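You operate a simulated robot arm through the tools that you are given. There is no shell and no other tool. Be economical: measure what you need, move in short steps, check, and stop when the job is done.

Carry out the task below with a simulated robot arm. There is one attempt and no reset: what you move stays moved.

## Task
Unlock the roller door and wind it up to the 40 cm mark.
Fine: padlock on the wall shelf, bolt drawn, lever on hold before winding.

It is judged by the outcome, as a careful person would: the job done as asked, and still so three seconds after it is handed in. It fails if anything else is knocked over, pushed out of place, dropped, spilled or broken.

## Robot
A 7-joint arm with a fingered hand on a trunk, on a base that drives. Base frame: it is fixed to the floor where the robot stands at the start and does not move with it; the origin is under the middle of the robot, x ahead of it, y to its left, z up. Readings come in mm, rad, newtons and seconds.
With the tool pointing down near the work surface it reaches from about 100 to 360 mm from the robot's upright axis, wherever it stands. Its first joint turns from -1.204 to 3.002 rad. Places, roughly: blue padlock [750, 5750, 750]; door bolt [1000, -200, 600]; hasp under the door bolt [1000, -100, 600]; hold lever [900, 0, 1200]; wall shelf by the roller door [1000, 500, 800]; yellow padlock [1000, 5750, 750]. Payload 3.4 kg.
The TCP is the grasp point between the finger pads, 25 mm short of the fingertips. In the tool frame z runs along the fingers and y along their closing line. Largest opening 88 mm; the body of the gripper starts 29 mm behind the TCP. The gripper is a hand of 4 fingers: y runs from the thumb to the fingers, the wrist lies at [-13, -97, -162] in the tool frame.
Orientation is told as [roll, pitch, yaw] about the base's x, y, z axes, in that order, counted from this pose: with the fingers straight down and the wrist toward the robot, the tool's x, y and z point along [0, 1, 0], [1, 0, 0] and [0, 0, -1] of the base frame.

## Interface
- The arm moves only by the tool drive_tool. Its argument "commands" is a list of rows, each an object of numbers (a shift or turn left out is 0): "x", "y", "z": the shift along the tool's x, y, z in units of 200 mm (1.0 is 200 mm); "ax", "ay", "az": the turn, a rotation vector about the tool's x, y, z in units of 180 degrees (1.0 is 180 degrees). In form: [{"x": .., "y": .., "z": .., "ax": .., "ay": .., "az": ..}, ...]. A call has 1 to 10 rows; each row is the pose to reach, as a shift and turn from the pose commanded when the call began, along the tool's axes at that moment. A call with a number of a shift or a turn outside -1 to 1 is refused whole. Rows are played at 5 a second. More than 50 mm and 0.15 rad between two rows, and nothing of the call is played. Where a pose cannot be reached the arm comes as near as it can. A force on the tool above 80 N (or 10 N above the force at the start of the call, whichever is more), or a blocked arm, ends the call early, and 0.2 s more pass. In this call time passes only in rows, and 0.2 s behind the last. The reply holds the time, the measured pose of the TCP, the force on the tool along the base axes, the opening and the grip force, in the units named above and with some noise, with the torque about the TCP (base axes, N m) and any sound that the robot's microphone picked up, and new pictures: "show" is both (left out), scene, wrist or none.
- Cameras (640 x 400 px; columns grow to the right, rows downward): "scene" is now at [156.2, -8.4, 1405]; the picture's right is [-0.05, -1.00, 0.00], its down [-0.20, 0.01, -0.98] and it looks along [0.98, -0.05, -0.20] (base axes); focal length 221 px, centre (320, 200). "wrist" rides on the gripper at [64, -83, -98] in the tool frame; the picture's right is [-0.62, 0.37, -0.69], its down [-0.71, -0.63, 0.31] and it looks along [-0.32, 0.68, 0.65] (tool axes); focal length 265 px, centre (320, 200). There is no depth. A picture from a camera that has moved, and an enlarged one, comes with that camera's place and axes in the base frame and with its lens. The place of the scene camera against the robot may be out by one fixed shift of up to 25 mm in any direction.
- slide_trunk(by): slides the trunk up (or, below 0, down) by that many mm; the arm and the scene camera ride with it, the base frame stays. It gives what a move gives, with no picture.
- roll_base(legs): drives the robot by 1 to 6 legs, each [ahead, left, turn to the left] in mm, mm and rad, along the robot's own axes; the way and the turn of a leg run together, so that a leg with both is an arc; at most 1500 mm and 3.142 rad a leg. The arm and the cameras ride along, it lands a little off, and it stops where it bumps. It gives what a move gives, and a new picture of the scene camera.
- move_fingers(index, middle, ring, thumb_bend, thumb_turn): sets how far each is bent, from 0 (flat) to 100 (curled in); at 30 the hand is open as for a grip, at 70 the pads meet at the TCP. One left out holds its place. A second passes; each finger stops where it meets its share of the squeeze, and holds until it gets a number again. It is the only way to open and close the hand. It gives what a move gives, with no picture; readings hold the bend of each and the force on the fingers (four entries, about 0 where the hand has none), thumb and palm. thumb_turn goes from beside the hand (0) to across from the fingers (100), as for a grip.
- head_to(pan, tilt): turns the head with the scene camera to pan (to the left, within 1.501 rad either way) and tilt (down, from -0.506 to 1.204), counted from straight ahead of the robot. It gives what a move gives, and a new picture of the scene camera.
- inspect(camera, box): a new picture of the part [left, top, right, bottom] of that camera's present view, enlarged. The clock stands still meanwhile.
- finish_job(): hands the job in; it is judged then, once.

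Go step by step. Nothing tells you exact positions but the pictures and the camera data: compare them with the known pose of the tool, close in by small moves and look again before you grip or let go. The budget is 120 turns and 260 pictures, counting those below and the enlarged ones. Unless the task says otherwise, let go and move clear before handing in, and close with one line.

The tools are called after ">>>" as name(argument=value, ...) on one line, values as JSON. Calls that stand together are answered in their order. drive_tool: Moves the arm, as the interface text tells. Its arguments: {"type":"object","properties":{"commands":{"type":"array","items":{"type":"object","properties":{"x":{"type":"number"},"y":{"type":"number"},"z":{"type":"number"},"ax":{"type":"number"},"ay":{"type":"number"},"az":{"type":"number"}}}},"show":{"type":"string","enum":["both","scene","wrist","none"]}},"required":["commands"]} The other tools are called the same way: slide_trunk (by) slides the trunk up or down; move_fingers (index, middle, ring, thumb_bend, thumb_turn) moves the fingers one by one; roll_base (legs) drives the base; head_to (pan, tilt) turns the head that bears the scene camera; inspect (camera, box) takes an enlarged picture of a part of a camera's view; finish_job () hands the job in.

At the start:

```text
t: 0.0
eef_pos: [396.6, -19.0, 1384.5]
ee_rot: [0.0, 0.002, 0.001]
contact_force: [-0.7, 1.0, -0.4]
ft_torque: [0.0, 0.01, 0.03]
width: 87.7
gripper_force: 0.0
shape: jaw
bend: [30.0, 30.0, 30.0, 30.0, 98.0]
finger forces: [0.0, 0.0, 0.0, 0.1, 0.1, 0.0]
trunk travel left (down, up): [-661.0, 179.0]
robot x, y, heading: [0.7, 2.4, -0.005]
head pan, tilt: [-0.054, 0.199]
```

scene: 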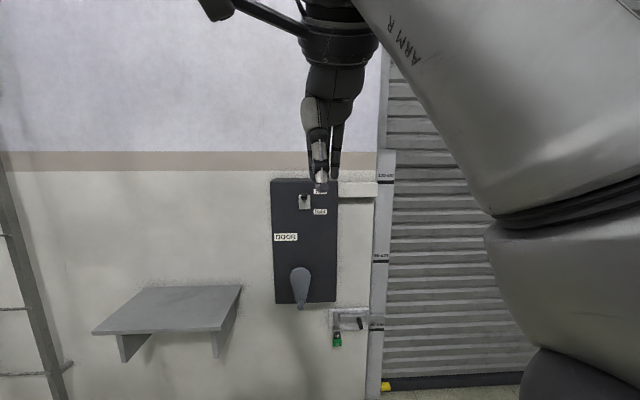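
wrist: 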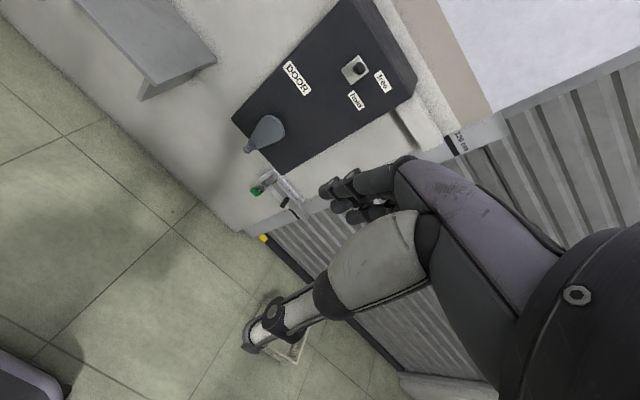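

I see the control box with a crank handle, a small lever with two labels, the bolt with a green padlock, the shelf and the door's marks. I'll enlarge these first.

>>> inspect(camera="scene", box=[260, 170, 420, 270])

>>> inspect(camera="scene", box=[280, 300, 420, 388])

>>> inspect(camera="wrist", box=[220, 30, 420, 155])

>>> inspect(camera="wrist", box=[230, 150, 330, 213])

```text
4.00 times, centred on (340, 220) of scene
camera zoom: at [156.2, -8.4, 1405.0], right [-0.05, -1.0, 0.0], down [-0.2, 0.01, -0.98], along [0.98, -0.05, -0.2], focal length 883 px, centre (240, 120)
```

zoom: 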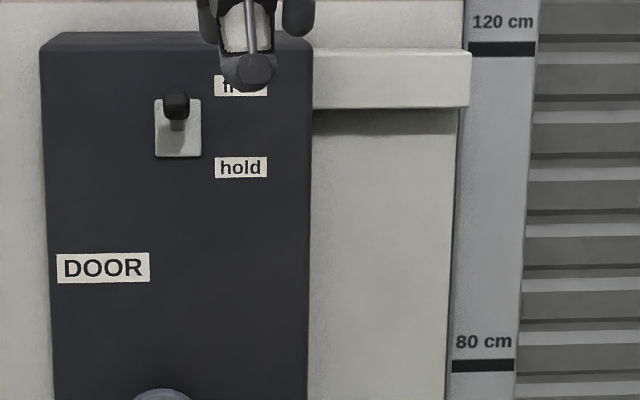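

```text
4.55 times, centred on (350, 344) of scene
camera zoom: at [156.2, -8.4, 1405.0], right [-0.05, -1.0, 0.0], down [-0.2, 0.01, -0.98], along [0.98, -0.05, -0.2], focal length 1004 px, centre (184, -454)
```

zoom: 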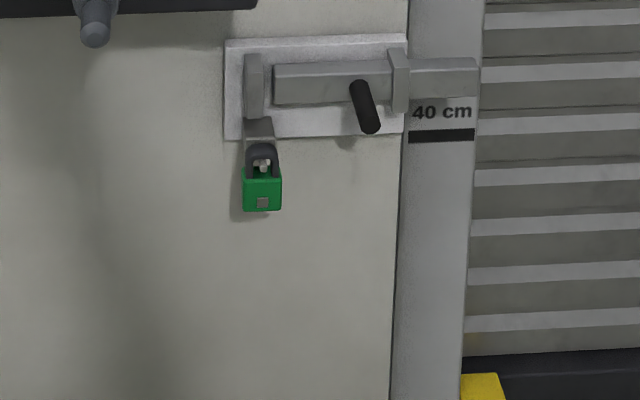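

```text
3.20 times, centred on (320, 92) of wrist
camera zoom: at [312.8, 46.4, 1481.7], right [0.37, -0.62, 0.69], down [-0.63, -0.71, -0.3], along [0.68, -0.32, -0.65], focal length 849 px, centre (320, 544)
```

zoom: 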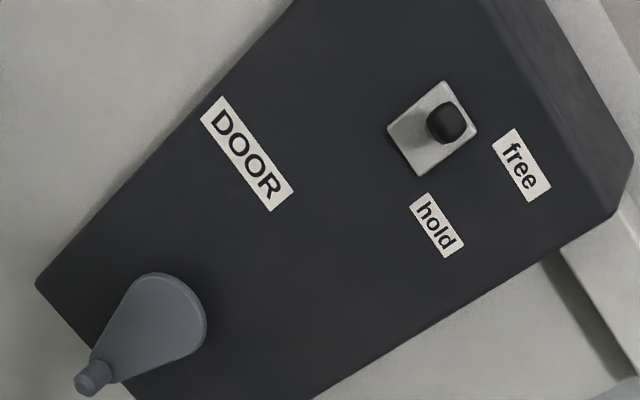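

```text
6.35 times, centred on (280, 182) of wrist
camera zoom: at [312.8, 46.4, 1481.7], right [0.37, -0.62, 0.69], down [-0.63, -0.71, -0.3], along [0.68, -0.32, -0.65], focal length 1685 px, centre (574, 318)
```

zoom: 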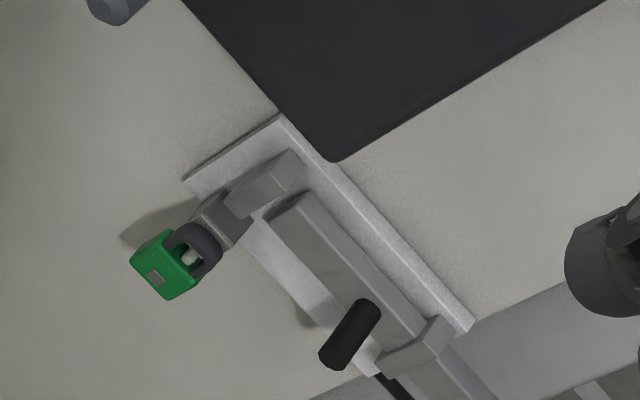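

The lock is a green padlock hung on the hasp, and the lever stands at "free". I'll look around for a key or anything else relevant.

>>> head_to(pan=0.9, tilt=0.4)

>>> head_to(pan=-0.9, tilt=0.4)

>>> head_to(pan=0.0, tilt=0.7)

```text
t: 1.2
eef_pos: [395.0, -18.5, 1383.0]
ee_rot: [-0.001, 0.004, 0.001]
contact_force: [0.0, -0.4, 0.2]
ft_torque: [-0.01, -0.01, 0.0]
width: 87.5
gripper_force: 0.1
shape: jaw
bend: [30.0, 30.0, 30.0, 30.0, 98.0]
finger forces: [0.0, 0.1, 0.0, 0.0, 0.0, 0.1]
trunk travel left (down, up): [-661.0, 179.0]
robot x, y, heading: [0.1, -1.1, 0.003]
head pan, tilt: [0.901, 0.4]
camera scene: at [120.7, 69.1, 1386.3], right [0.78, -0.62, 0.0], down [-0.24, -0.3, -0.92], along [0.57, 0.72, -0.39], focal length 221 px, centre (320, 200)
```

scene: 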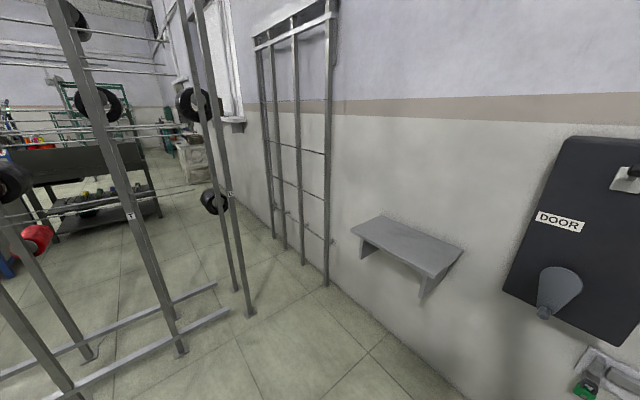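

```text
t: 3.0
eef_pos: [395.2, -17.4, 1384.7]
ee_rot: [-0.001, 0.001, 0.001]
contact_force: [0.1, 0.2, -0.5]
ft_torque: [-0.01, -0.03, 0.0]
width: 87.8
gripper_force: 0.0
shape: jaw
bend: [30.0, 30.0, 30.0, 30.0, 98.0]
finger forces: [0.0, 0.1, 0.1, 0.0, 0.1, 0.0]
trunk travel left (down, up): [-661.0, 179.0]
robot x, y, heading: [-1.8, -0.4, -0.004]
head pan, tilt: [-0.901, 0.4]
camera scene: at [120.7, -76.0, 1386.3], right [-0.78, -0.62, 0.0], down [-0.24, 0.3, -0.92], along [0.57, -0.72, -0.39], focal length 221 px, centre (320, 200)
```

scene: 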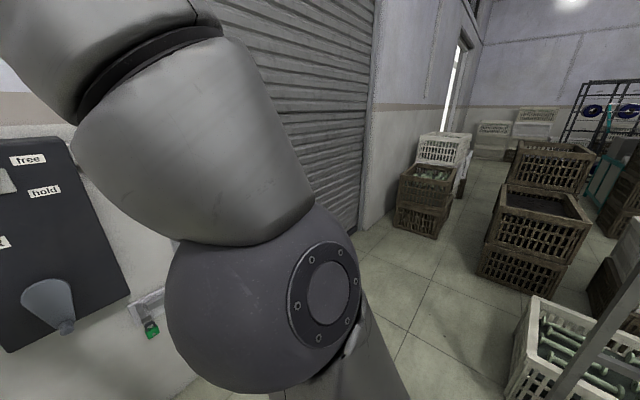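

```text
t: 4.2
eef_pos: [395.8, -18.2, 1383.1]
ee_rot: [0.0, 0.001, 0.002]
contact_force: [-0.3, 0.4, -0.5]
ft_torque: [0.01, 0.01, 0.03]
width: 87.6
gripper_force: 0.1
shape: jaw
bend: [30.0, 30.0, 30.0, 30.0, 98.0]
finger forces: [0.0, 0.1, 0.0, 0.1, 0.1, 0.0]
trunk travel left (down, up): [-661.0, 179.0]
robot x, y, heading: [-1.2, -0.9, 0.001]
head pan, tilt: [0.0, 0.7]
camera scene: at [148.1, -3.5, 1359.5], right [0.0, -1.0, 0.0], down [-0.64, 0.0, -0.77], along [0.77, 0.0, -0.64], focal length 221 px, centre (320, 200)
```

scene: 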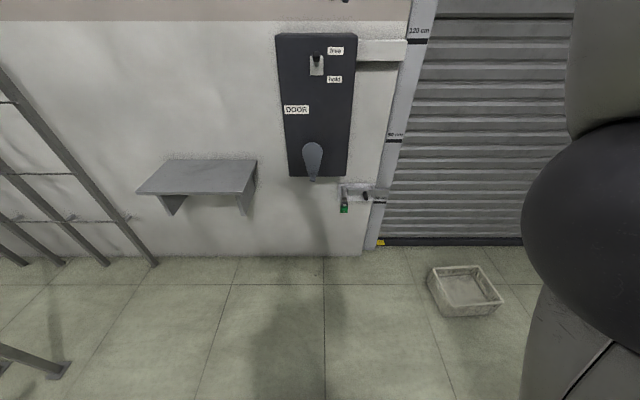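

No key in sight, so I need a close look at the padlock. I'll turn the hand so its fingers point forward, then lower the trunk and go nearer.

>>> drive_tool(commands=[{"ax": -0.045}, {"ax": -0.09}, {"ax": -0.135}, {"ax": -0.18}, {"ax": -0.225}, {"ax": -0.27}, {"ax": -0.315}, {"ax": -0.36}, {"ax": -0.405}, {"ax": -0.45}], show="wrist")

>>> slide_trunk(by=-500)

>>> head_to(pan=-0.1, tilt=0.3)

```text
t: 6.4
eef_pos: [395.2, -17.3, 1383.6]
ee_rot: [0.008, -1.414, -0.005]
contact_force: [-0.7, 0.4, 0.1]
ft_torque: [-0.04, -0.02, 0.0]
width: 87.7
gripper_force: 0.0
shape: jaw
bend: [30.0, 30.0, 30.0, 30.0, 98.0]
finger forces: [0.1, 0.0, 0.0, 0.0, 0.0, 0.0]
trunk travel left (down, up): [-661.0, 179.0]
robot x, y, heading: [-0.7, -0.1, -0.005]
head pan, tilt: [0.0, 0.7]
camera wrist: at [285.7, 46.6, 1316.2], right [-0.63, -0.62, 0.47], down [0.2, -0.71, -0.67], along [0.75, -0.32, 0.57], focal length 265 px, centre (320, 200)
```

wrist: 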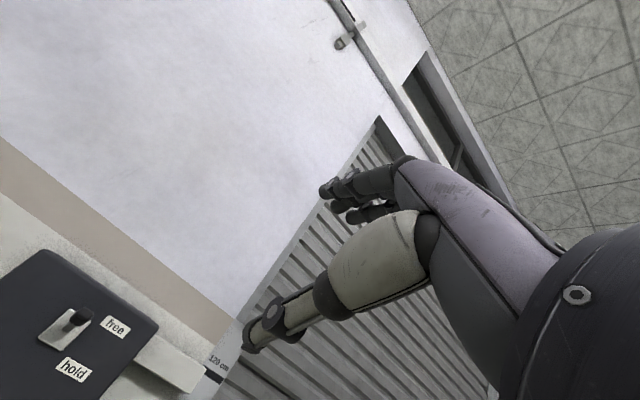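

```text
refused: -500 is not a number from -400 to 400
```

```text
t: 7.3
eef_pos: [395.0, -17.5, 1384.0]
ee_rot: [0.005, -1.414, -0.005]
contact_force: [0.0, -0.5, 0.3]
ft_torque: [0.02, 0.0, -0.06]
width: 87.5
gripper_force: 0.0
shape: jaw
bend: [30.0, 30.0, 30.0, 30.0, 98.0]
finger forces: [0.0, 0.0, 0.0, 0.0, 0.0, 0.0]
trunk travel left (down, up): [-661.0, 179.0]
robot x, y, heading: [-1.1, -1.8, 0.005]
head pan, tilt: [-0.099, 0.3]
camera scene: at [156.0, -12.7, 1395.5], right [-0.1, -1.0, 0.0], down [-0.29, 0.03, -0.95], along [0.95, -0.09, -0.3], focal length 221 px, centre (320, 200)
```

scene: 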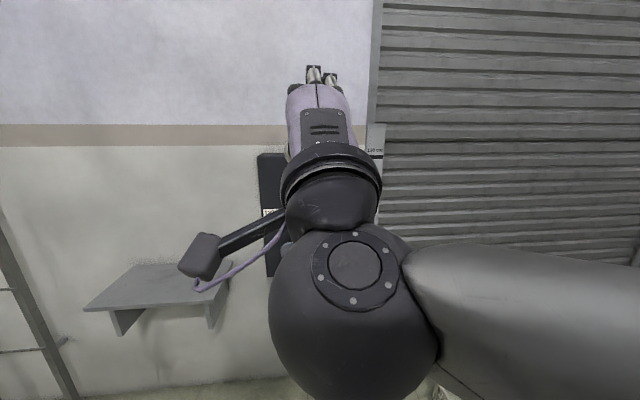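

The arm hides the view at this height, so I'll lower the trunk and drive closer.

>>> slide_trunk(by=-400)

>>> roll_base(legs=[[250, 0, 0]])

>>> drive_tool(commands=[{"y": -0.24, "ax": 0.02}, {"y": -0.48, "ax": 0.03}, {"y": -0.72, "ax": 0.03}, {"y": -0.96, "ax": 0.03}])

```text
t: 11.1
eef_pos: [395.3, -17.4, 984.5]
ee_rot: [0.006, -1.412, -0.006]
contact_force: [0.7, -0.1, 0.3]
ft_torque: [-0.03, 0.04, 0.02]
width: 87.8
gripper_force: 0.1
shape: jaw
bend: [30.0, 30.0, 30.0, 30.0, 98.0]
finger forces: [0.0, 0.0, 0.0, 0.1, 0.0, 0.0]
trunk travel left (down, up): [-261.0, 579.0]
robot x, y, heading: [2.5, 0.1, -0.002]
head pan, tilt: [-0.099, 0.3]
```

```text
t: 12.9
eef_pos: [644.7, -21.0, 983.3]
ee_rot: [0.004, -1.412, -0.008]
contact_force: [0.8, 0.2, -0.2]
ft_torque: [0.02, -0.04, 0.01]
width: 87.8
gripper_force: 0.1
shape: jaw
bend: [30.0, 30.0, 30.0, 30.0, 98.0]
finger forces: [0.1, 0.0, 0.0, 0.0, 0.1, 0.0]
trunk travel left (down, up): [-261.0, 579.0]
robot x, y, heading: [250.5, 3.3, -0.001]
head pan, tilt: [-0.099, 0.3]
camera scene: at [404.4, -13.7, 995.6], right [-0.1, -0.99, 0.0], down [-0.29, 0.03, -0.96], along [0.95, -0.1, -0.3], focal length 221 px, centre (320, 200)
```

scene: 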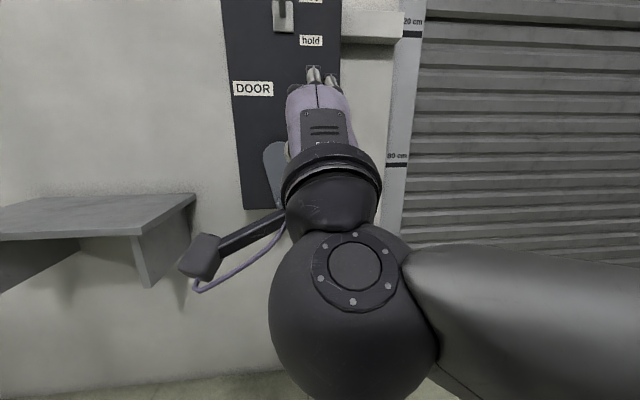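

```text
t: 13.9
eef_pos: [631.2, 2.1, 809.8]
ee_rot: [0.004, -1.318, -0.011]
contact_force: [-0.1, 0.5, 0.5]
ft_torque: [-0.03, 0.04, 0.03]
width: 87.6
gripper_force: 0.0
shape: jaw
bend: [30.0, 30.0, 30.0, 30.0, 98.0]
finger forces: [0.0, 0.0, 0.0, 0.0, 0.0, 0.0]
out of reach, approached as far as the arm can: row 4
trunk travel left (down, up): [-261.0, 579.0]
robot x, y, heading: [247.0, -5.2, -0.005]
head pan, tilt: [-0.099, 0.3]
camera scene: at [404.3, -13.7, 995.6], right [-0.1, -0.99, 0.0], down [-0.29, 0.03, -0.96], along [0.95, -0.1, -0.3], focal length 221 px, centre (320, 200)
camera wrist: at [514.9, 67.4, 752.9], right [-0.58, -0.62, 0.53], down [0.13, -0.71, -0.69], along [0.8, -0.33, 0.5], focal length 265 px, centre (320, 200)
```

scene: 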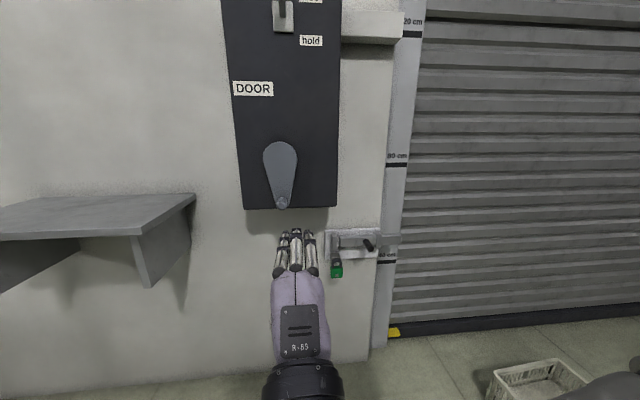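
wrist: 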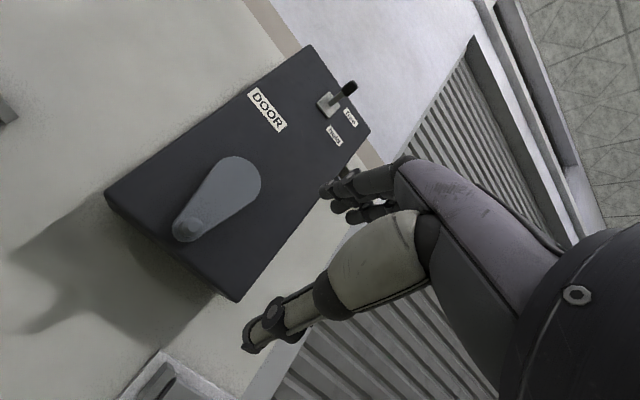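

Now the view is clear. I'll enlarge the padlock and bolt.

>>> inspect(camera="scene", box=[310, 220, 406, 280])

>>> inspect(camera="scene", box=[230, 0, 430, 125])

```text
6.67 times, centred on (358, 250) of scene
camera zoom: at [404.3, -13.7, 995.6], right [-0.1, -0.99, 0.0], down [-0.29, 0.03, -0.96], along [0.95, -0.1, -0.3], focal length 1472 px, centre (67, -133)
```

zoom: 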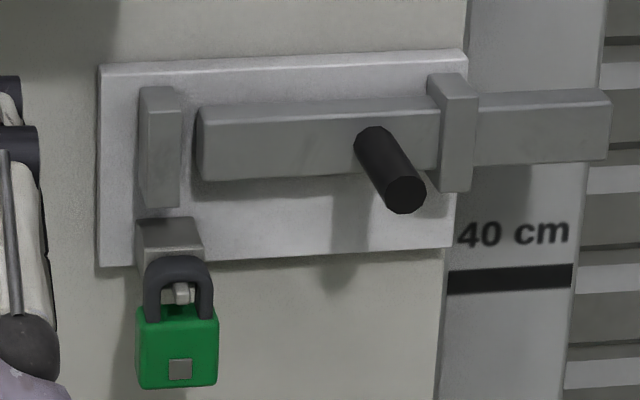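

```text
3.20 times, centred on (330, 62) of scene
camera zoom: at [404.3, -13.7, 995.6], right [-0.1, -0.99, 0.0], down [-0.29, 0.03, -0.96], along [0.95, -0.1, -0.3], focal length 706 px, centre (288, 640)
```

zoom: 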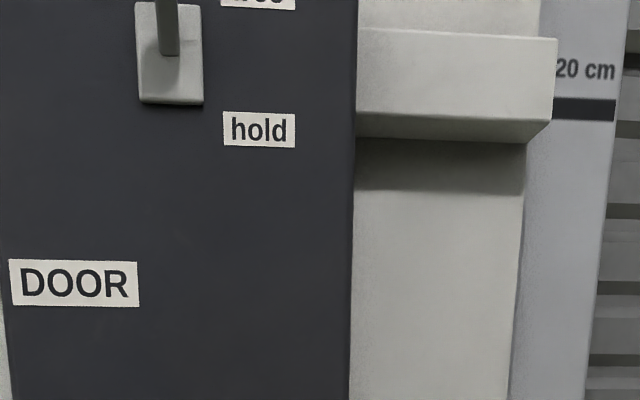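

The padlock hangs on a tab below the bolt, roughly at (1000, -131, 578). I'll lower further, level the hand and roll it so the fingers are on the right and the thumb on the left, which also brings the wrist camera to view it from upper left.

>>> slide_trunk(by=-180)

>>> drive_tool(commands=[{"ax": -0.04, "y": 0.08}, {"ax": -0.08, "y": 0.15}], show="none")

>>> drive_tool(commands=[{"az": 0.045}, {"az": 0.09}, {"az": 0.135}, {"az": 0.18}, {"az": 0.225}, {"az": 0.27}, {"az": 0.315}, {"az": 0.36}, {"az": 0.405}, {"az": 0.45}])

```text
t: 15.9
eef_pos: [629.7, 1.8, 630.7]
ee_rot: [0.004, -1.318, -0.007]
contact_force: [0.4, -0.4, -0.8]
ft_torque: [0.0, -0.02, 0.01]
width: 87.8
gripper_force: 0.0
shape: jaw
bend: [30.0, 30.0, 30.0, 30.0, 98.0]
finger forces: [0.0, 0.1, 0.1, 0.1, 0.0, 0.0]
trunk travel left (down, up): [-81.0, 759.0]
robot x, y, heading: [253.0, -2.1, -0.003]
head pan, tilt: [-0.099, 0.3]
```

```text
t: 16.6
eef_pos: [638.1, 1.8, 658.9]
ee_rot: [1.159, -1.57, -1.165]
contact_force: [-0.4, 0.2, -1.0]
ft_torque: [-0.01, 0.0, 0.01]
width: 87.7
gripper_force: 0.1
shape: jaw
bend: [30.0, 30.0, 30.0, 30.0, 98.0]
finger forces: [0.0, 0.0, 0.1, 0.0, 0.1, 0.1]
trunk travel left (down, up): [-81.0, 759.0]
robot x, y, heading: [247.1, 1.9, -0.001]
head pan, tilt: [-0.099, 0.3]
```

```text
t: 18.8
eef_pos: [637.8, 3.4, 660.3]
ee_rot: [1.57, -0.154, -1.576]
contact_force: [-0.6, 0.2, -0.1]
ft_torque: [0.01, 0.01, -0.02]
width: 87.8
gripper_force: 0.1
shape: jaw
bend: [30.0, 30.0, 30.0, 30.0, 98.0]
finger forces: [0.0, 0.1, 0.0, 0.1, 0.0, 0.0]
trunk travel left (down, up): [-81.0, 759.0]
robot x, y, heading: [252.3, 1.9, -0.004]
head pan, tilt: [-0.099, 0.3]
camera scene: at [404.3, -13.6, 815.6], right [-0.1, -0.99, 0.0], down [-0.29, 0.03, -0.96], along [0.95, -0.1, -0.3], focal length 221 px, centre (320, 200)
camera wrist: at [540.9, 95.3, 709.6], right [-0.7, -0.46, -0.56], down [0.31, 0.51, -0.8], along [0.65, -0.73, -0.22], focal length 265 px, centre (320, 200)
```

scene: 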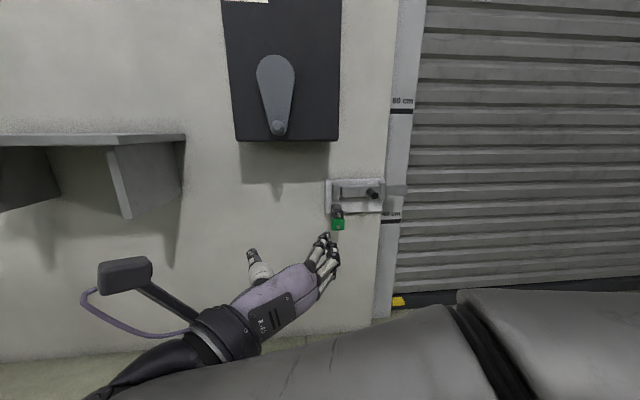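
wrist: 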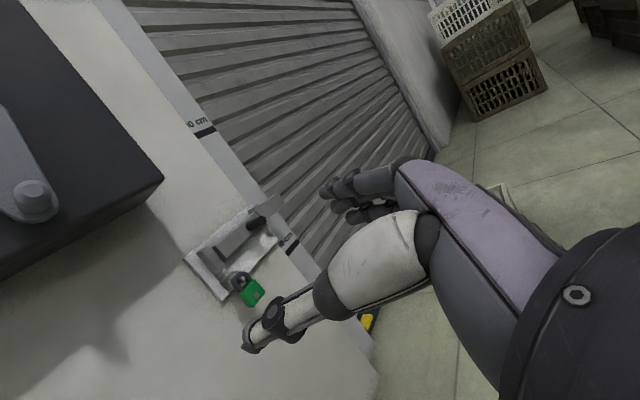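

Triangulating from several views puts the padlock body near (1060, -143, 518). I'll look at it through the wrist camera and then go nearer.

>>> inspect(camera="wrist", box=[180, 195, 308, 275])

>>> roll_base(legs=[[220, -110, 0]])

>>> drive_tool(commands=[{"az": 0.025, "x": -0.1}, {"az": 0.05, "x": -0.2}])

```text
5.00 times, centred on (244, 235) of wrist
camera zoom: at [540.9, 95.3, 709.6], right [-0.7, -0.46, -0.56], down [0.31, 0.51, -0.8], along [0.65, -0.73, -0.22], focal length 1327 px, centre (700, 25)
```

zoom: 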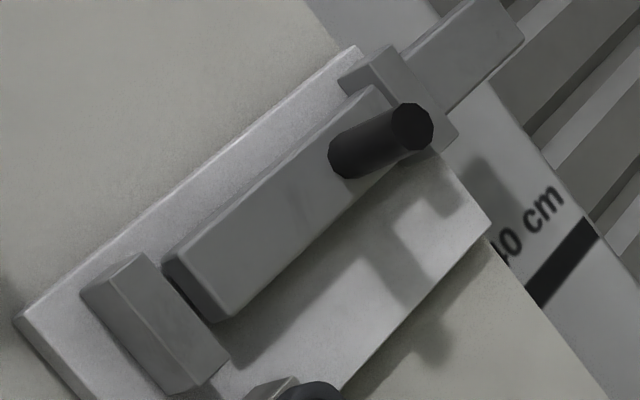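

```text
t: 20.5
eef_pos: [853.6, -106.6, 658.4]
ee_rot: [1.568, -0.157, -1.575]
contact_force: [-0.2, -0.6, 1.0]
ft_torque: [0.01, 0.01, 0.01]
width: 87.7
gripper_force: 0.2
shape: jaw
bend: [30.0, 30.0, 30.0, 30.0, 98.0]
finger forces: [0.1, 0.1, 0.0, 0.0, 0.0, 0.1]
trunk travel left (down, up): [-81.0, 759.0]
robot x, y, heading: [462.8, -111.0, -0.007]
head pan, tilt: [-0.099, 0.3]
camera scene: at [619.7, -122.5, 815.6], right [-0.1, -0.99, 0.0], down [-0.29, 0.03, -0.96], along [0.95, -0.1, -0.3], focal length 221 px, centre (320, 200)
```

scene: 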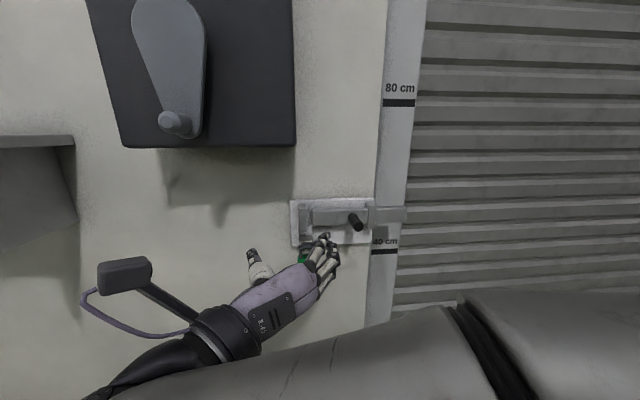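

```text
t: 21.1
eef_pos: [854.9, -113.8, 619.7]
ee_rot: [1.568, 0.001, -1.577]
contact_force: [0.4, 0.5, -0.1]
ft_torque: [-0.01, 0.0, 0.0]
width: 87.5
gripper_force: 0.1
shape: jaw
bend: [30.0, 30.0, 30.0, 30.0, 98.0]
finger forces: [0.0, 0.1, 0.0, 0.0, 0.1, 0.0]
trunk travel left (down, up): [-81.0, 759.0]
robot x, y, heading: [462.0, -110.9, -0.011]
head pan, tilt: [-0.099, 0.3]
camera scene: at [619.7, -122.5, 815.6], right [-0.1, -0.99, 0.0], down [-0.29, 0.03, -0.96], along [0.95, -0.1, -0.3], focal length 221 px, centre (320, 200)
camera wrist: at [756.7, -29.7, 683.5], right [-0.7, -0.36, -0.62], down [0.31, 0.63, -0.71], along [0.65, -0.69, -0.33], focal length 265 px, centre (320, 200)
```

scene: 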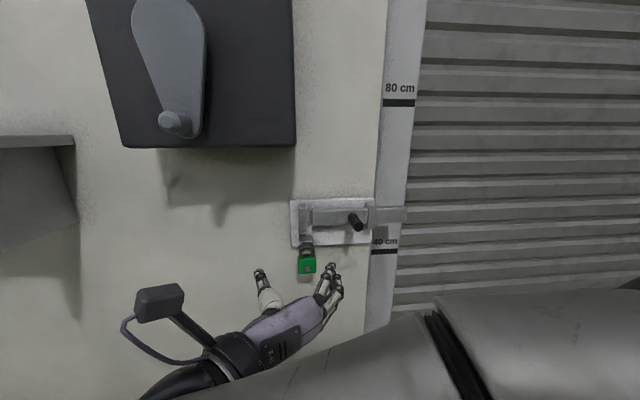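
wrist: 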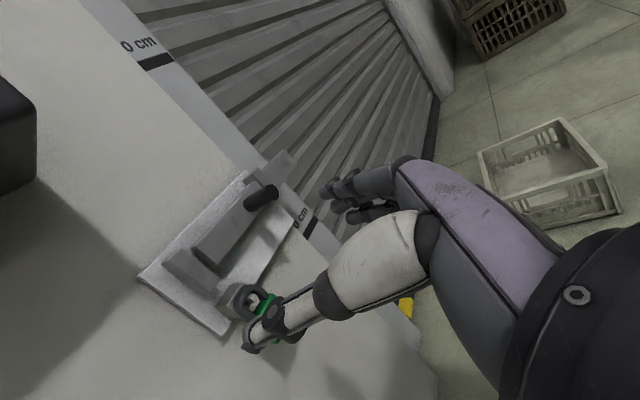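

>>> inspect(camera="scene", box=[284, 230, 348, 270])

>>> inspect(camera="wrist", box=[150, 240, 310, 340])

```text
10.00 times, centred on (316, 250) of scene
camera zoom: at [619.7, -122.5, 815.6], right [-0.1, -0.99, 0.0], down [-0.29, 0.03, -0.96], along [0.95, -0.1, -0.3], focal length 2208 px, centre (360, -300)
```

zoom: 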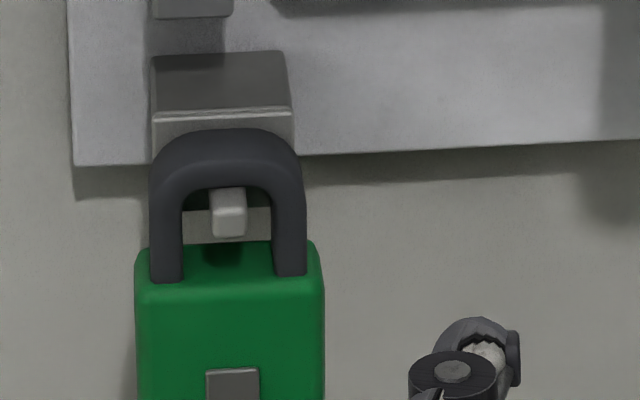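

```text
4.00 times, centred on (230, 290) of wrist
camera zoom: at [756.7, -29.7, 683.5], right [-0.7, -0.36, -0.62], down [0.31, 0.63, -0.71], along [0.65, -0.69, -0.33], focal length 1062 px, centre (680, -160)
```

zoom: 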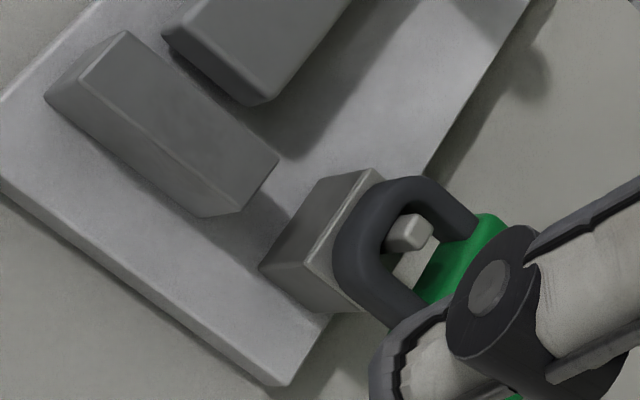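

The padlock's shackle just hangs over a short square peg that sticks out of the block, so it can be taken off toward me. I'll get the hand to its height and check it again.

>>> slide_trunk(by=-78)

>>> drive_tool(commands=[{"x": -0.1, "y": 0.07}, {"x": -0.15, "y": 0.15}])

```text
t: 22.3
eef_pos: [854.5, -113.9, 542.2]
ee_rot: [1.568, 0.003, -1.577]
contact_force: [1.2, 0.0, -0.2]
ft_torque: [0.0, 0.01, -0.01]
width: 87.6
gripper_force: 0.0
shape: jaw
bend: [30.0, 30.0, 30.0, 30.0, 98.0]
finger forces: [0.0, 0.1, 0.0, 0.0, 0.0, 0.1]
trunk travel left (down, up): [-3.0, 837.0]
robot x, y, heading: [464.2, -109.6, -0.009]
head pan, tilt: [-0.099, 0.3]
```

```text
t: 22.9
eef_pos: [853.7, -142.4, 510.9]
ee_rot: [1.568, 0.0, -1.576]
contact_force: [-0.7, 0.2, -0.2]
ft_torque: [0.0, 0.01, 0.02]
width: 87.9
gripper_force: 0.1
shape: jaw
bend: [30.0, 30.0, 30.0, 30.0, 98.0]
finger forces: [0.0, 0.0, 0.0, 0.0, 0.1, 0.1]
trunk travel left (down, up): [-3.0, 837.0]
robot x, y, heading: [460.8, -109.5, -0.006]
head pan, tilt: [-0.099, 0.3]
camera scene: at [619.7, -122.5, 737.6], right [-0.1, -0.99, 0.0], down [-0.29, 0.03, -0.96], along [0.95, -0.1, -0.3], focal length 221 px, centre (320, 200)
camera wrist: at [756.5, -59.5, 575.6], right [-0.7, -0.36, -0.62], down [0.31, 0.63, -0.71], along [0.65, -0.69, -0.33], focal length 265 px, centre (320, 200)
```

scene: 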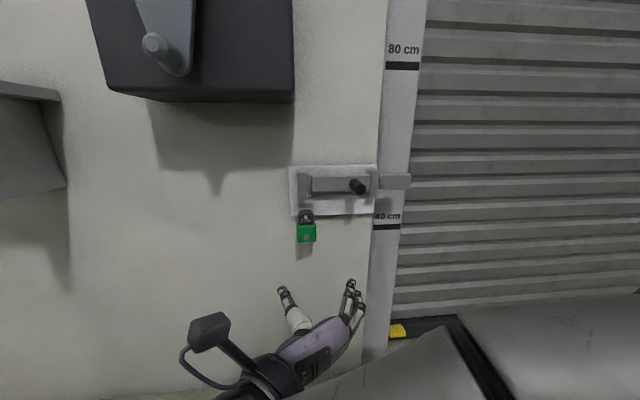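
wrist: 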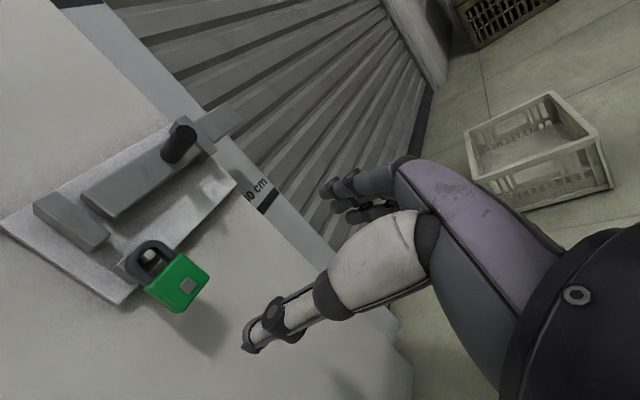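

>>> inspect(camera="wrist", box=[90, 215, 250, 315])

>>> inspect(camera="scene", box=[280, 180, 360, 230])

```text
4.00 times, centred on (170, 265) of wrist
camera zoom: at [756.5, -59.5, 575.6], right [-0.7, -0.36, -0.62], down [0.31, 0.63, -0.71], along [0.65, -0.69, -0.33], focal length 1062 px, centre (920, -60)
```

zoom: 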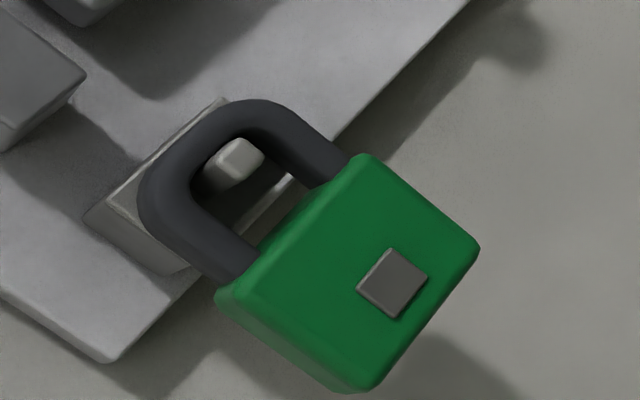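

```text
8.00 times, centred on (320, 205) of scene
camera zoom: at [619.7, -122.5, 737.6], right [-0.1, -0.99, 0.0], down [-0.29, 0.03, -0.96], along [0.95, -0.1, -0.3], focal length 1766 px, centre (320, 160)
```

zoom: 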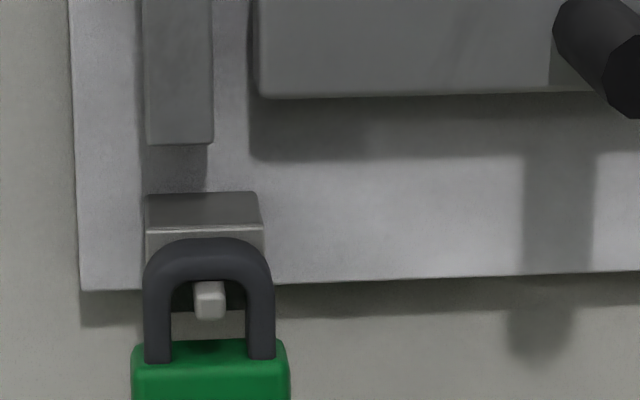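

Wrist-camera triangulation gives the peg tip at (1031, -137, 556) and the body centre at about (1040, -137, 513). I'll drive closer with the open hand level with the body.

>>> roll_base(legs=[[120, 5, 0]])

>>> drive_tool(commands=[{"z": 0.0}], show="wrist")

```text
t: 24.1
eef_pos: [976.8, -138.7, 512.2]
ee_rot: [1.57, 0.0, -1.576]
contact_force: [0.7, -0.4, 0.3]
ft_torque: [0.01, 0.03, -0.01]
width: 87.7
gripper_force: 0.0
shape: jaw
bend: [30.0, 30.0, 30.0, 30.0, 98.0]
finger forces: [0.0, 0.0, 0.0, 0.1, 0.1, 0.0]
trunk travel left (down, up): [-3.0, 837.0]
robot x, y, heading: [582.6, -103.9, -0.008]
head pan, tilt: [-0.099, 0.3]
camera scene: at [741.5, -118.1, 737.6], right [-0.1, -0.99, 0.0], down [-0.29, 0.03, -0.96], along [0.95, -0.1, -0.3], focal length 221 px, centre (320, 200)
```

scene: 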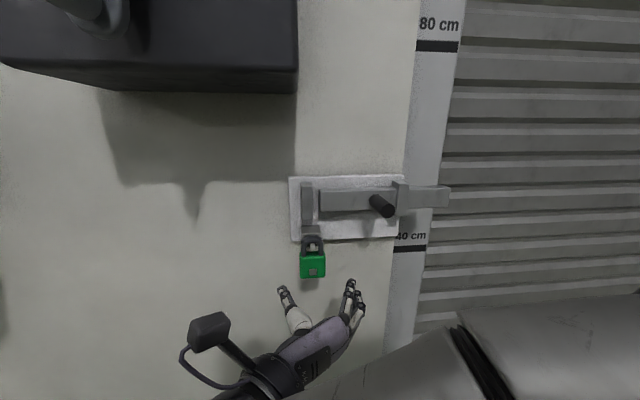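

```text
t: 24.5
eef_pos: [975.8, -139.2, 511.1]
ee_rot: [1.568, 0.0, -1.575]
contact_force: [0.0, -0.9, 0.2]
ft_torque: [-0.03, -0.01, 0.0]
width: 87.8
gripper_force: 0.1
shape: jaw
bend: [30.0, 30.0, 30.0, 30.0, 98.0]
finger forces: [0.0, 0.0, 0.0, 0.1, 0.1, 0.0]
trunk travel left (down, up): [-3.0, 837.0]
robot x, y, heading: [581.1, -103.8, -0.002]
head pan, tilt: [-0.099, 0.3]
camera wrist: at [878.3, -55.0, 575.7], right [-0.7, -0.36, -0.62], down [0.31, 0.63, -0.71], along [0.65, -0.69, -0.33], focal length 265 px, centre (320, 200)
```

wrist: 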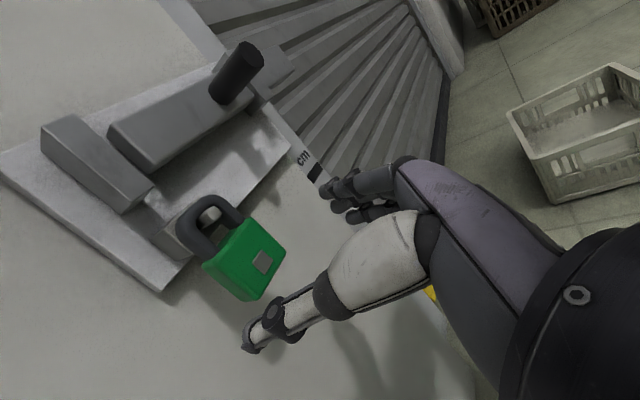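

The body front is at (1034, -137, 512). I'll advance straight so the pads straddle the body.

>>> drive_tool(commands=[{"z": 0.12}, {"z": 0.24}, {"z": 0.34}])

```text
t: 25.3
eef_pos: [1044.0, -138.6, 511.7]
ee_rot: [1.569, 0.002, -1.576]
contact_force: [-0.2, -0.7, -0.2]
ft_torque: [-0.03, -0.01, 0.01]
width: 87.9
gripper_force: 0.0
shape: jaw
bend: [30.0, 30.0, 30.0, 30.0, 98.0]
finger forces: [0.0, 0.0, 0.0, 0.0, 0.0, 0.0]
trunk travel left (down, up): [-3.0, 837.0]
robot x, y, heading: [584.7, -106.0, -0.004]
head pan, tilt: [-0.099, 0.3]
camera scene: at [741.5, -118.1, 737.6], right [-0.1, -0.99, 0.0], down [-0.29, 0.03, -0.96], along [0.95, -0.1, -0.3], focal length 221 px, centre (320, 200)
camera wrist: at [947.0, -54.9, 575.8], right [-0.7, -0.36, -0.62], down [0.31, 0.63, -0.71], along [0.65, -0.69, -0.33], focal length 265 px, centre (320, 200)
```

scene: 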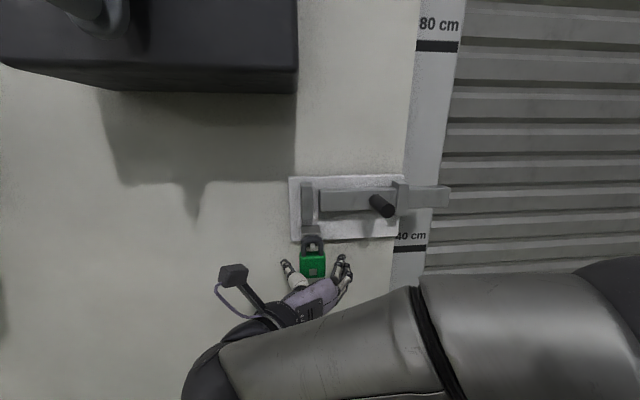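
wrist: 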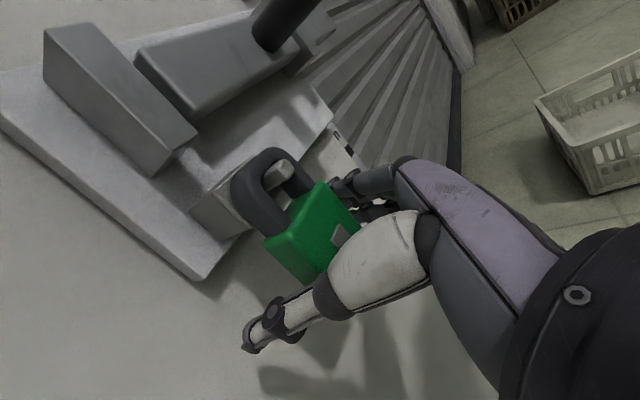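

The padlock sits between thumb and fingers; now close gently.

>>> move_fingers(index=50, middle=50, ring=50, thumb_bend=50)

>>> inspect(camera="wrist", box=[200, 120, 440, 360])

>>> inspect(camera="scene", box=[264, 220, 376, 290])

```text
t: 26.3
eef_pos: [1044.8, -138.2, 512.0]
ee_rot: [1.57, -0.001, -1.576]
contact_force: [0.5, 1.6, 0.1]
ft_torque: [-0.01, 0.02, -0.04]
width: 44.4
gripper_force: 1.7
shape: fingers
bend: [50.0, 50.0, 50.0, 48.0, 98.0]
finger forces: [0.1, 0.0, 0.0, 0.0, 2.5, 0.0]
trunk travel left (down, up): [-3.0, 837.0]
robot x, y, heading: [587.0, -108.4, -0.003]
head pan, tilt: [-0.099, 0.3]
```

```text
1.67 times, centred on (320, 240) of wrist
camera zoom: at [946.7, -54.6, 575.7], right [-0.7, -0.36, -0.62], down [0.31, 0.63, -0.71], along [0.65, -0.69, -0.33], focal length 442 px, centre (320, 133)
```

zoom: 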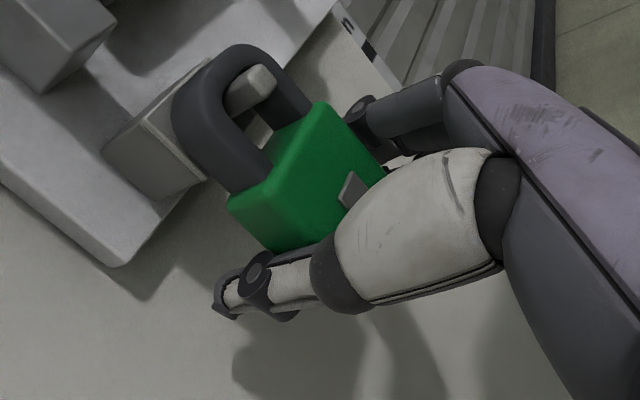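

```text
5.71 times, centred on (320, 255) of scene
camera zoom: at [741.6, -118.0, 737.6], right [-0.1, -0.99, 0.0], down [-0.29, 0.03, -0.96], along [0.95, -0.1, -0.3], focal length 1262 px, centre (320, -114)
```

zoom: 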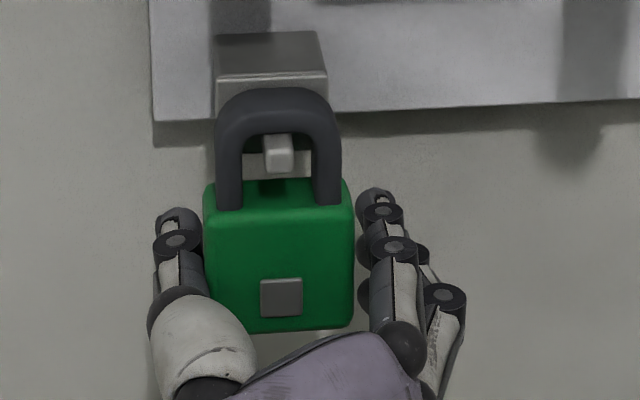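

>>> move_fingers(index=58, middle=58, ring=58, thumb_bend=52)

>>> inspect(camera="scene", box=[264, 220, 376, 290])

```text
t: 27.3
eef_pos: [1045.0, -138.1, 510.9]
ee_rot: [1.57, 0.0, -1.576]
contact_force: [0.5, 3.2, -0.1]
ft_torque: [0.0, 0.02, -0.04]
width: 35.6
gripper_force: 1.9
shape: fingers
bend: [56.0, 57.0, 57.0, 50.0, 97.0]
finger forces: [0.4, 0.0, 0.1, 0.0, 3.3, 0.0]
trunk travel left (down, up): [-3.0, 837.0]
robot x, y, heading: [584.0, -104.2, -0.002]
head pan, tilt: [-0.099, 0.3]
```

```text
5.71 times, centred on (320, 255) of scene
camera zoom: at [741.5, -118.0, 737.6], right [-0.1, -0.99, 0.0], down [-0.29, 0.03, -0.96], along [0.95, -0.1, -0.3], focal length 1262 px, centre (320, -114)
```

zoom: 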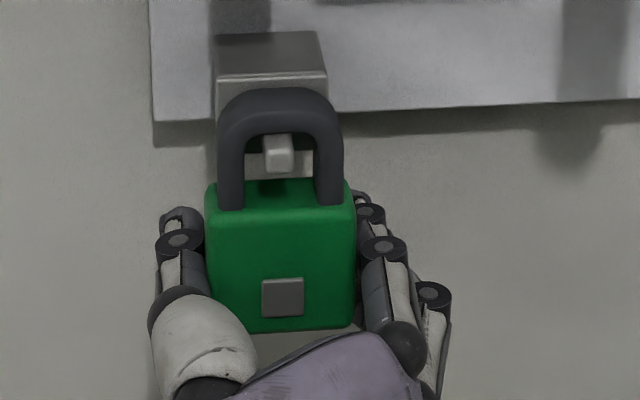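

>>> move_fingers(index=66, middle=66, ring=66, thumb_bend=60)

>>> inspect(camera="scene", box=[264, 220, 376, 290])

```text
t: 28.3
eef_pos: [1044.5, -139.0, 512.1]
ee_rot: [1.568, 0.0, -1.576]
contact_force: [0.5, 2.3, 0.0]
ft_torque: [0.04, 0.03, -0.04]
width: 31.1
gripper_force: 8.2
shape: fingers
bend: [59.0, 66.0, 66.0, 54.0, 97.0]
finger forces: [6.6, 0.3, 0.1, 0.0, 8.8, 0.0]
trunk travel left (down, up): [-3.0, 837.0]
robot x, y, heading: [584.1, -104.4, -0.005]
head pan, tilt: [-0.099, 0.3]
```

```text
5.71 times, centred on (320, 255) of scene
camera zoom: at [741.6, -118.0, 737.6], right [-0.1, -0.99, 0.0], down [-0.29, 0.03, -0.96], along [0.95, -0.1, -0.3], focal length 1262 px, centre (320, -114)
```

zoom: 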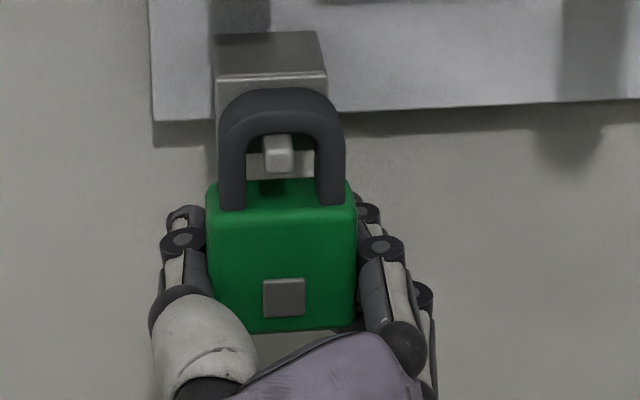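

>>> move_fingers(index=80, middle=72, ring=72, thumb_bend=75)

>>> inspect(camera="wrist", box=[200, 120, 440, 360])

```text
t: 29.3
eef_pos: [1044.4, -138.0, 510.8]
ee_rot: [1.569, -0.001, -1.577]
contact_force: [4.3, 1.8, -0.6]
ft_torque: [0.0, 0.02, 0.06]
width: 19.3
gripper_force: 19.6
shape: fingers
bend: [78.0, 67.0, 72.0, 61.0, 96.0]
finger forces: [14.9, 4.0, 0.1, 0.1, 21.0, 0.0]
trunk travel left (down, up): [-3.0, 837.0]
robot x, y, heading: [587.3, -104.0, -0.009]
head pan, tilt: [-0.099, 0.3]
```

```text
1.67 times, centred on (320, 240) of wrist
camera zoom: at [947.0, -54.7, 575.5], right [-0.7, -0.36, -0.62], down [0.31, 0.63, -0.71], along [0.65, -0.69, -0.33], focal length 442 px, centre (320, 133)
```

zoom: 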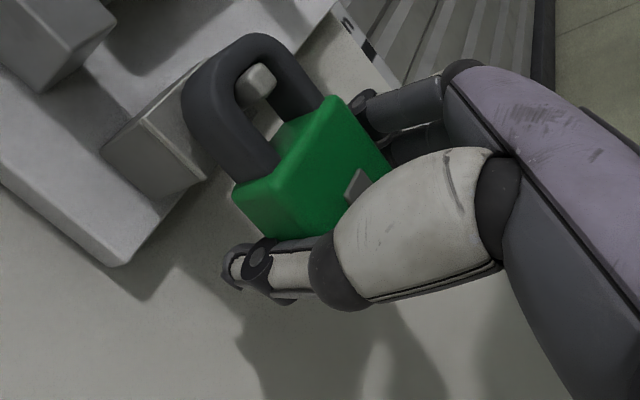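

The grip holds about 20 N, with the index hooked behind the body. I'll ease it up 2 mm and draw it straight off the peg.

>>> drive_tool(commands=[{"x": 0.01}, {"x": 0.01, "z": -0.04}, {"x": 0.01, "z": -0.1}, {"x": 0.01, "z": -0.16}])

```text
t: 30.3
eef_pos: [1010.6, -138.4, 513.6]
ee_rot: [1.568, 0.002, -1.578]
contact_force: [-0.2, 0.4, -1.0]
ft_torque: [0.0, 0.0, -0.02]
width: 18.8
gripper_force: 19.2
shape: fingers
bend: [79.0, 67.0, 72.0, 62.0, 96.0]
finger forces: [13.9, 4.4, 0.0, 0.0, 20.3, 0.0]
trunk travel left (down, up): [-3.0, 837.0]
robot x, y, heading: [586.0, -106.6, -0.005]
head pan, tilt: [-0.099, 0.3]
camera scene: at [741.5, -118.2, 737.6], right [-0.1, -0.99, 0.0], down [-0.29, 0.03, -0.96], along [0.95, -0.1, -0.3], focal length 221 px, centre (320, 200)
camera wrist: at [913.3, -54.8, 577.6], right [-0.7, -0.36, -0.62], down [0.31, 0.63, -0.71], along [0.65, -0.69, -0.33], focal length 265 px, centre (320, 200)
```

scene: 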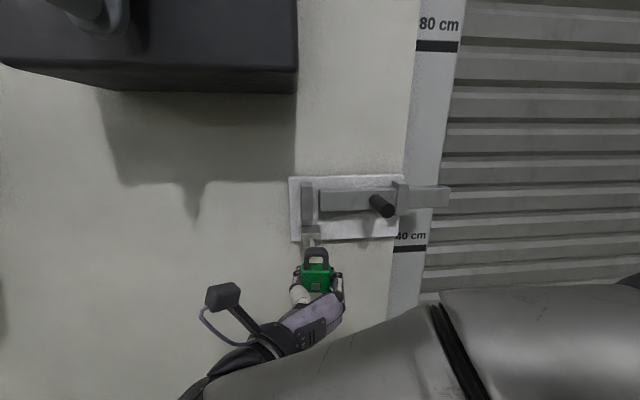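
wrist: 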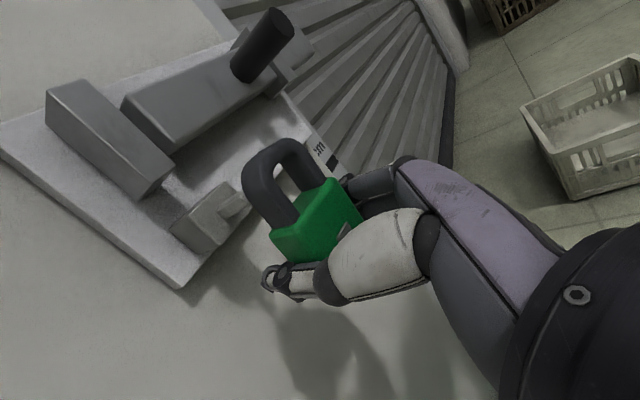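

The padlock is free and held firmly. I'll back away from the wall before reorienting and going to the shelf (top about z 814, x 848–1115, y 305–730).

>>> roll_base(legs=[[-330, 0, 0]])

>>> slide_trunk(by=300)

>>> drive_tool(commands=[{"ay": -0.045}, {"ay": -0.09}, {"ay": -0.135}, {"ay": -0.18}, {"ay": -0.225}, {"ay": -0.27}, {"ay": -0.315}, {"ay": -0.36}, {"ay": -0.405}, {"ay": -0.45}])

```text
t: 32.5
eef_pos: [675.9, -139.1, 513.3]
ee_rot: [1.569, 0.0, -1.582]
contact_force: [-0.2, -0.5, -1.2]
ft_torque: [0.01, -0.01, 0.0]
width: 19.1
gripper_force: 19.9
shape: fingers
bend: [79.0, 67.0, 72.0, 62.0, 96.0]
finger forces: [14.0, 4.5, 0.0, 0.0, 20.3, 0.0]
trunk travel left (down, up): [-3.0, 837.0]
robot x, y, heading: [250.4, -101.6, -0.01]
head pan, tilt: [-0.099, 0.3]
camera scene: at [406.6, -116.5, 737.6], right [-0.11, -0.99, 0.0], down [-0.29, 0.03, -0.96], along [0.95, -0.1, -0.3], focal length 221 px, centre (320, 200)
```

scene: 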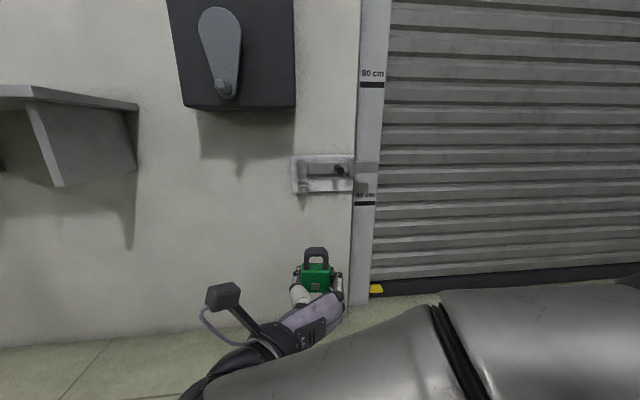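

```text
t: 35.5
eef_pos: [676.9, -138.8, 813.5]
ee_rot: [1.57, 0.001, -1.579]
contact_force: [0.0, 0.2, -0.6]
ft_torque: [0.02, -0.03, 0.02]
width: 19.1
gripper_force: 19.3
shape: fingers
bend: [79.0, 67.0, 72.0, 62.0, 96.0]
finger forces: [14.0, 4.4, 0.0, 0.1, 20.2, 0.0]
trunk travel left (down, up): [-303.0, 537.0]
robot x, y, heading: [249.0, -102.4, -0.013]
head pan, tilt: [-0.099, 0.3]
```

```text
t: 37.7
eef_pos: [676.7, -138.8, 813.3]
ee_rot: [0.154, 0.003, -1.58]
contact_force: [1.3, -0.3, 0.6]
ft_torque: [0.03, 0.01, 0.04]
width: 18.8
gripper_force: 19.0
shape: fingers
bend: [79.0, 67.0, 72.0, 62.0, 96.0]
finger forces: [14.2, 4.4, 0.1, 0.1, 20.1, 0.0]
trunk travel left (down, up): [-303.0, 537.0]
robot x, y, heading: [250.7, -101.7, -0.009]
head pan, tilt: [-0.099, 0.3]
camera scene: at [406.6, -116.4, 1037.6], right [-0.11, -0.99, 0.0], down [-0.29, 0.03, -0.96], along [0.95, -0.1, -0.3], focal length 221 px, centre (320, 200)
camera wrist: at [725.8, -55.6, 920.8], right [-0.72, -0.36, 0.59], down [-0.65, 0.64, -0.41], along [-0.23, -0.68, -0.7], focal length 265 px, centre (320, 200)
```

scene: 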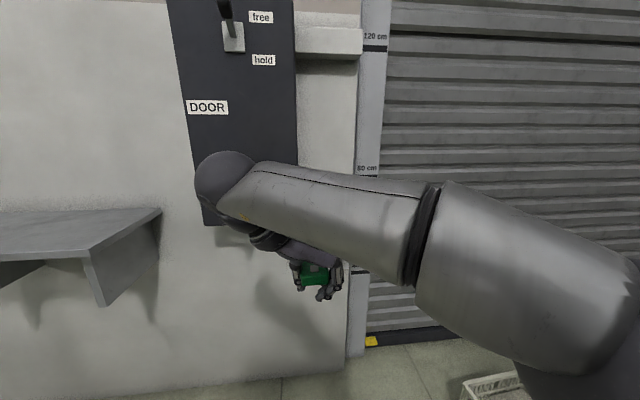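
wrist: 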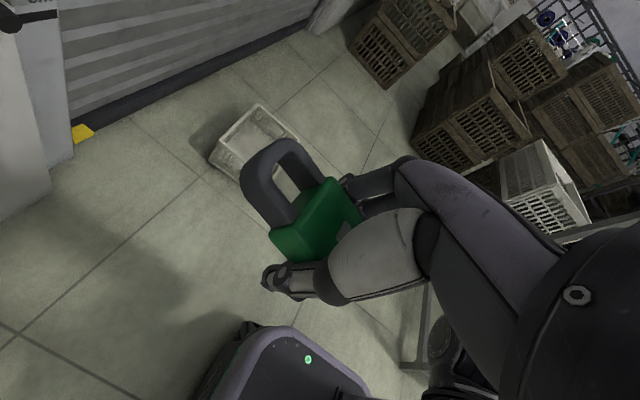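

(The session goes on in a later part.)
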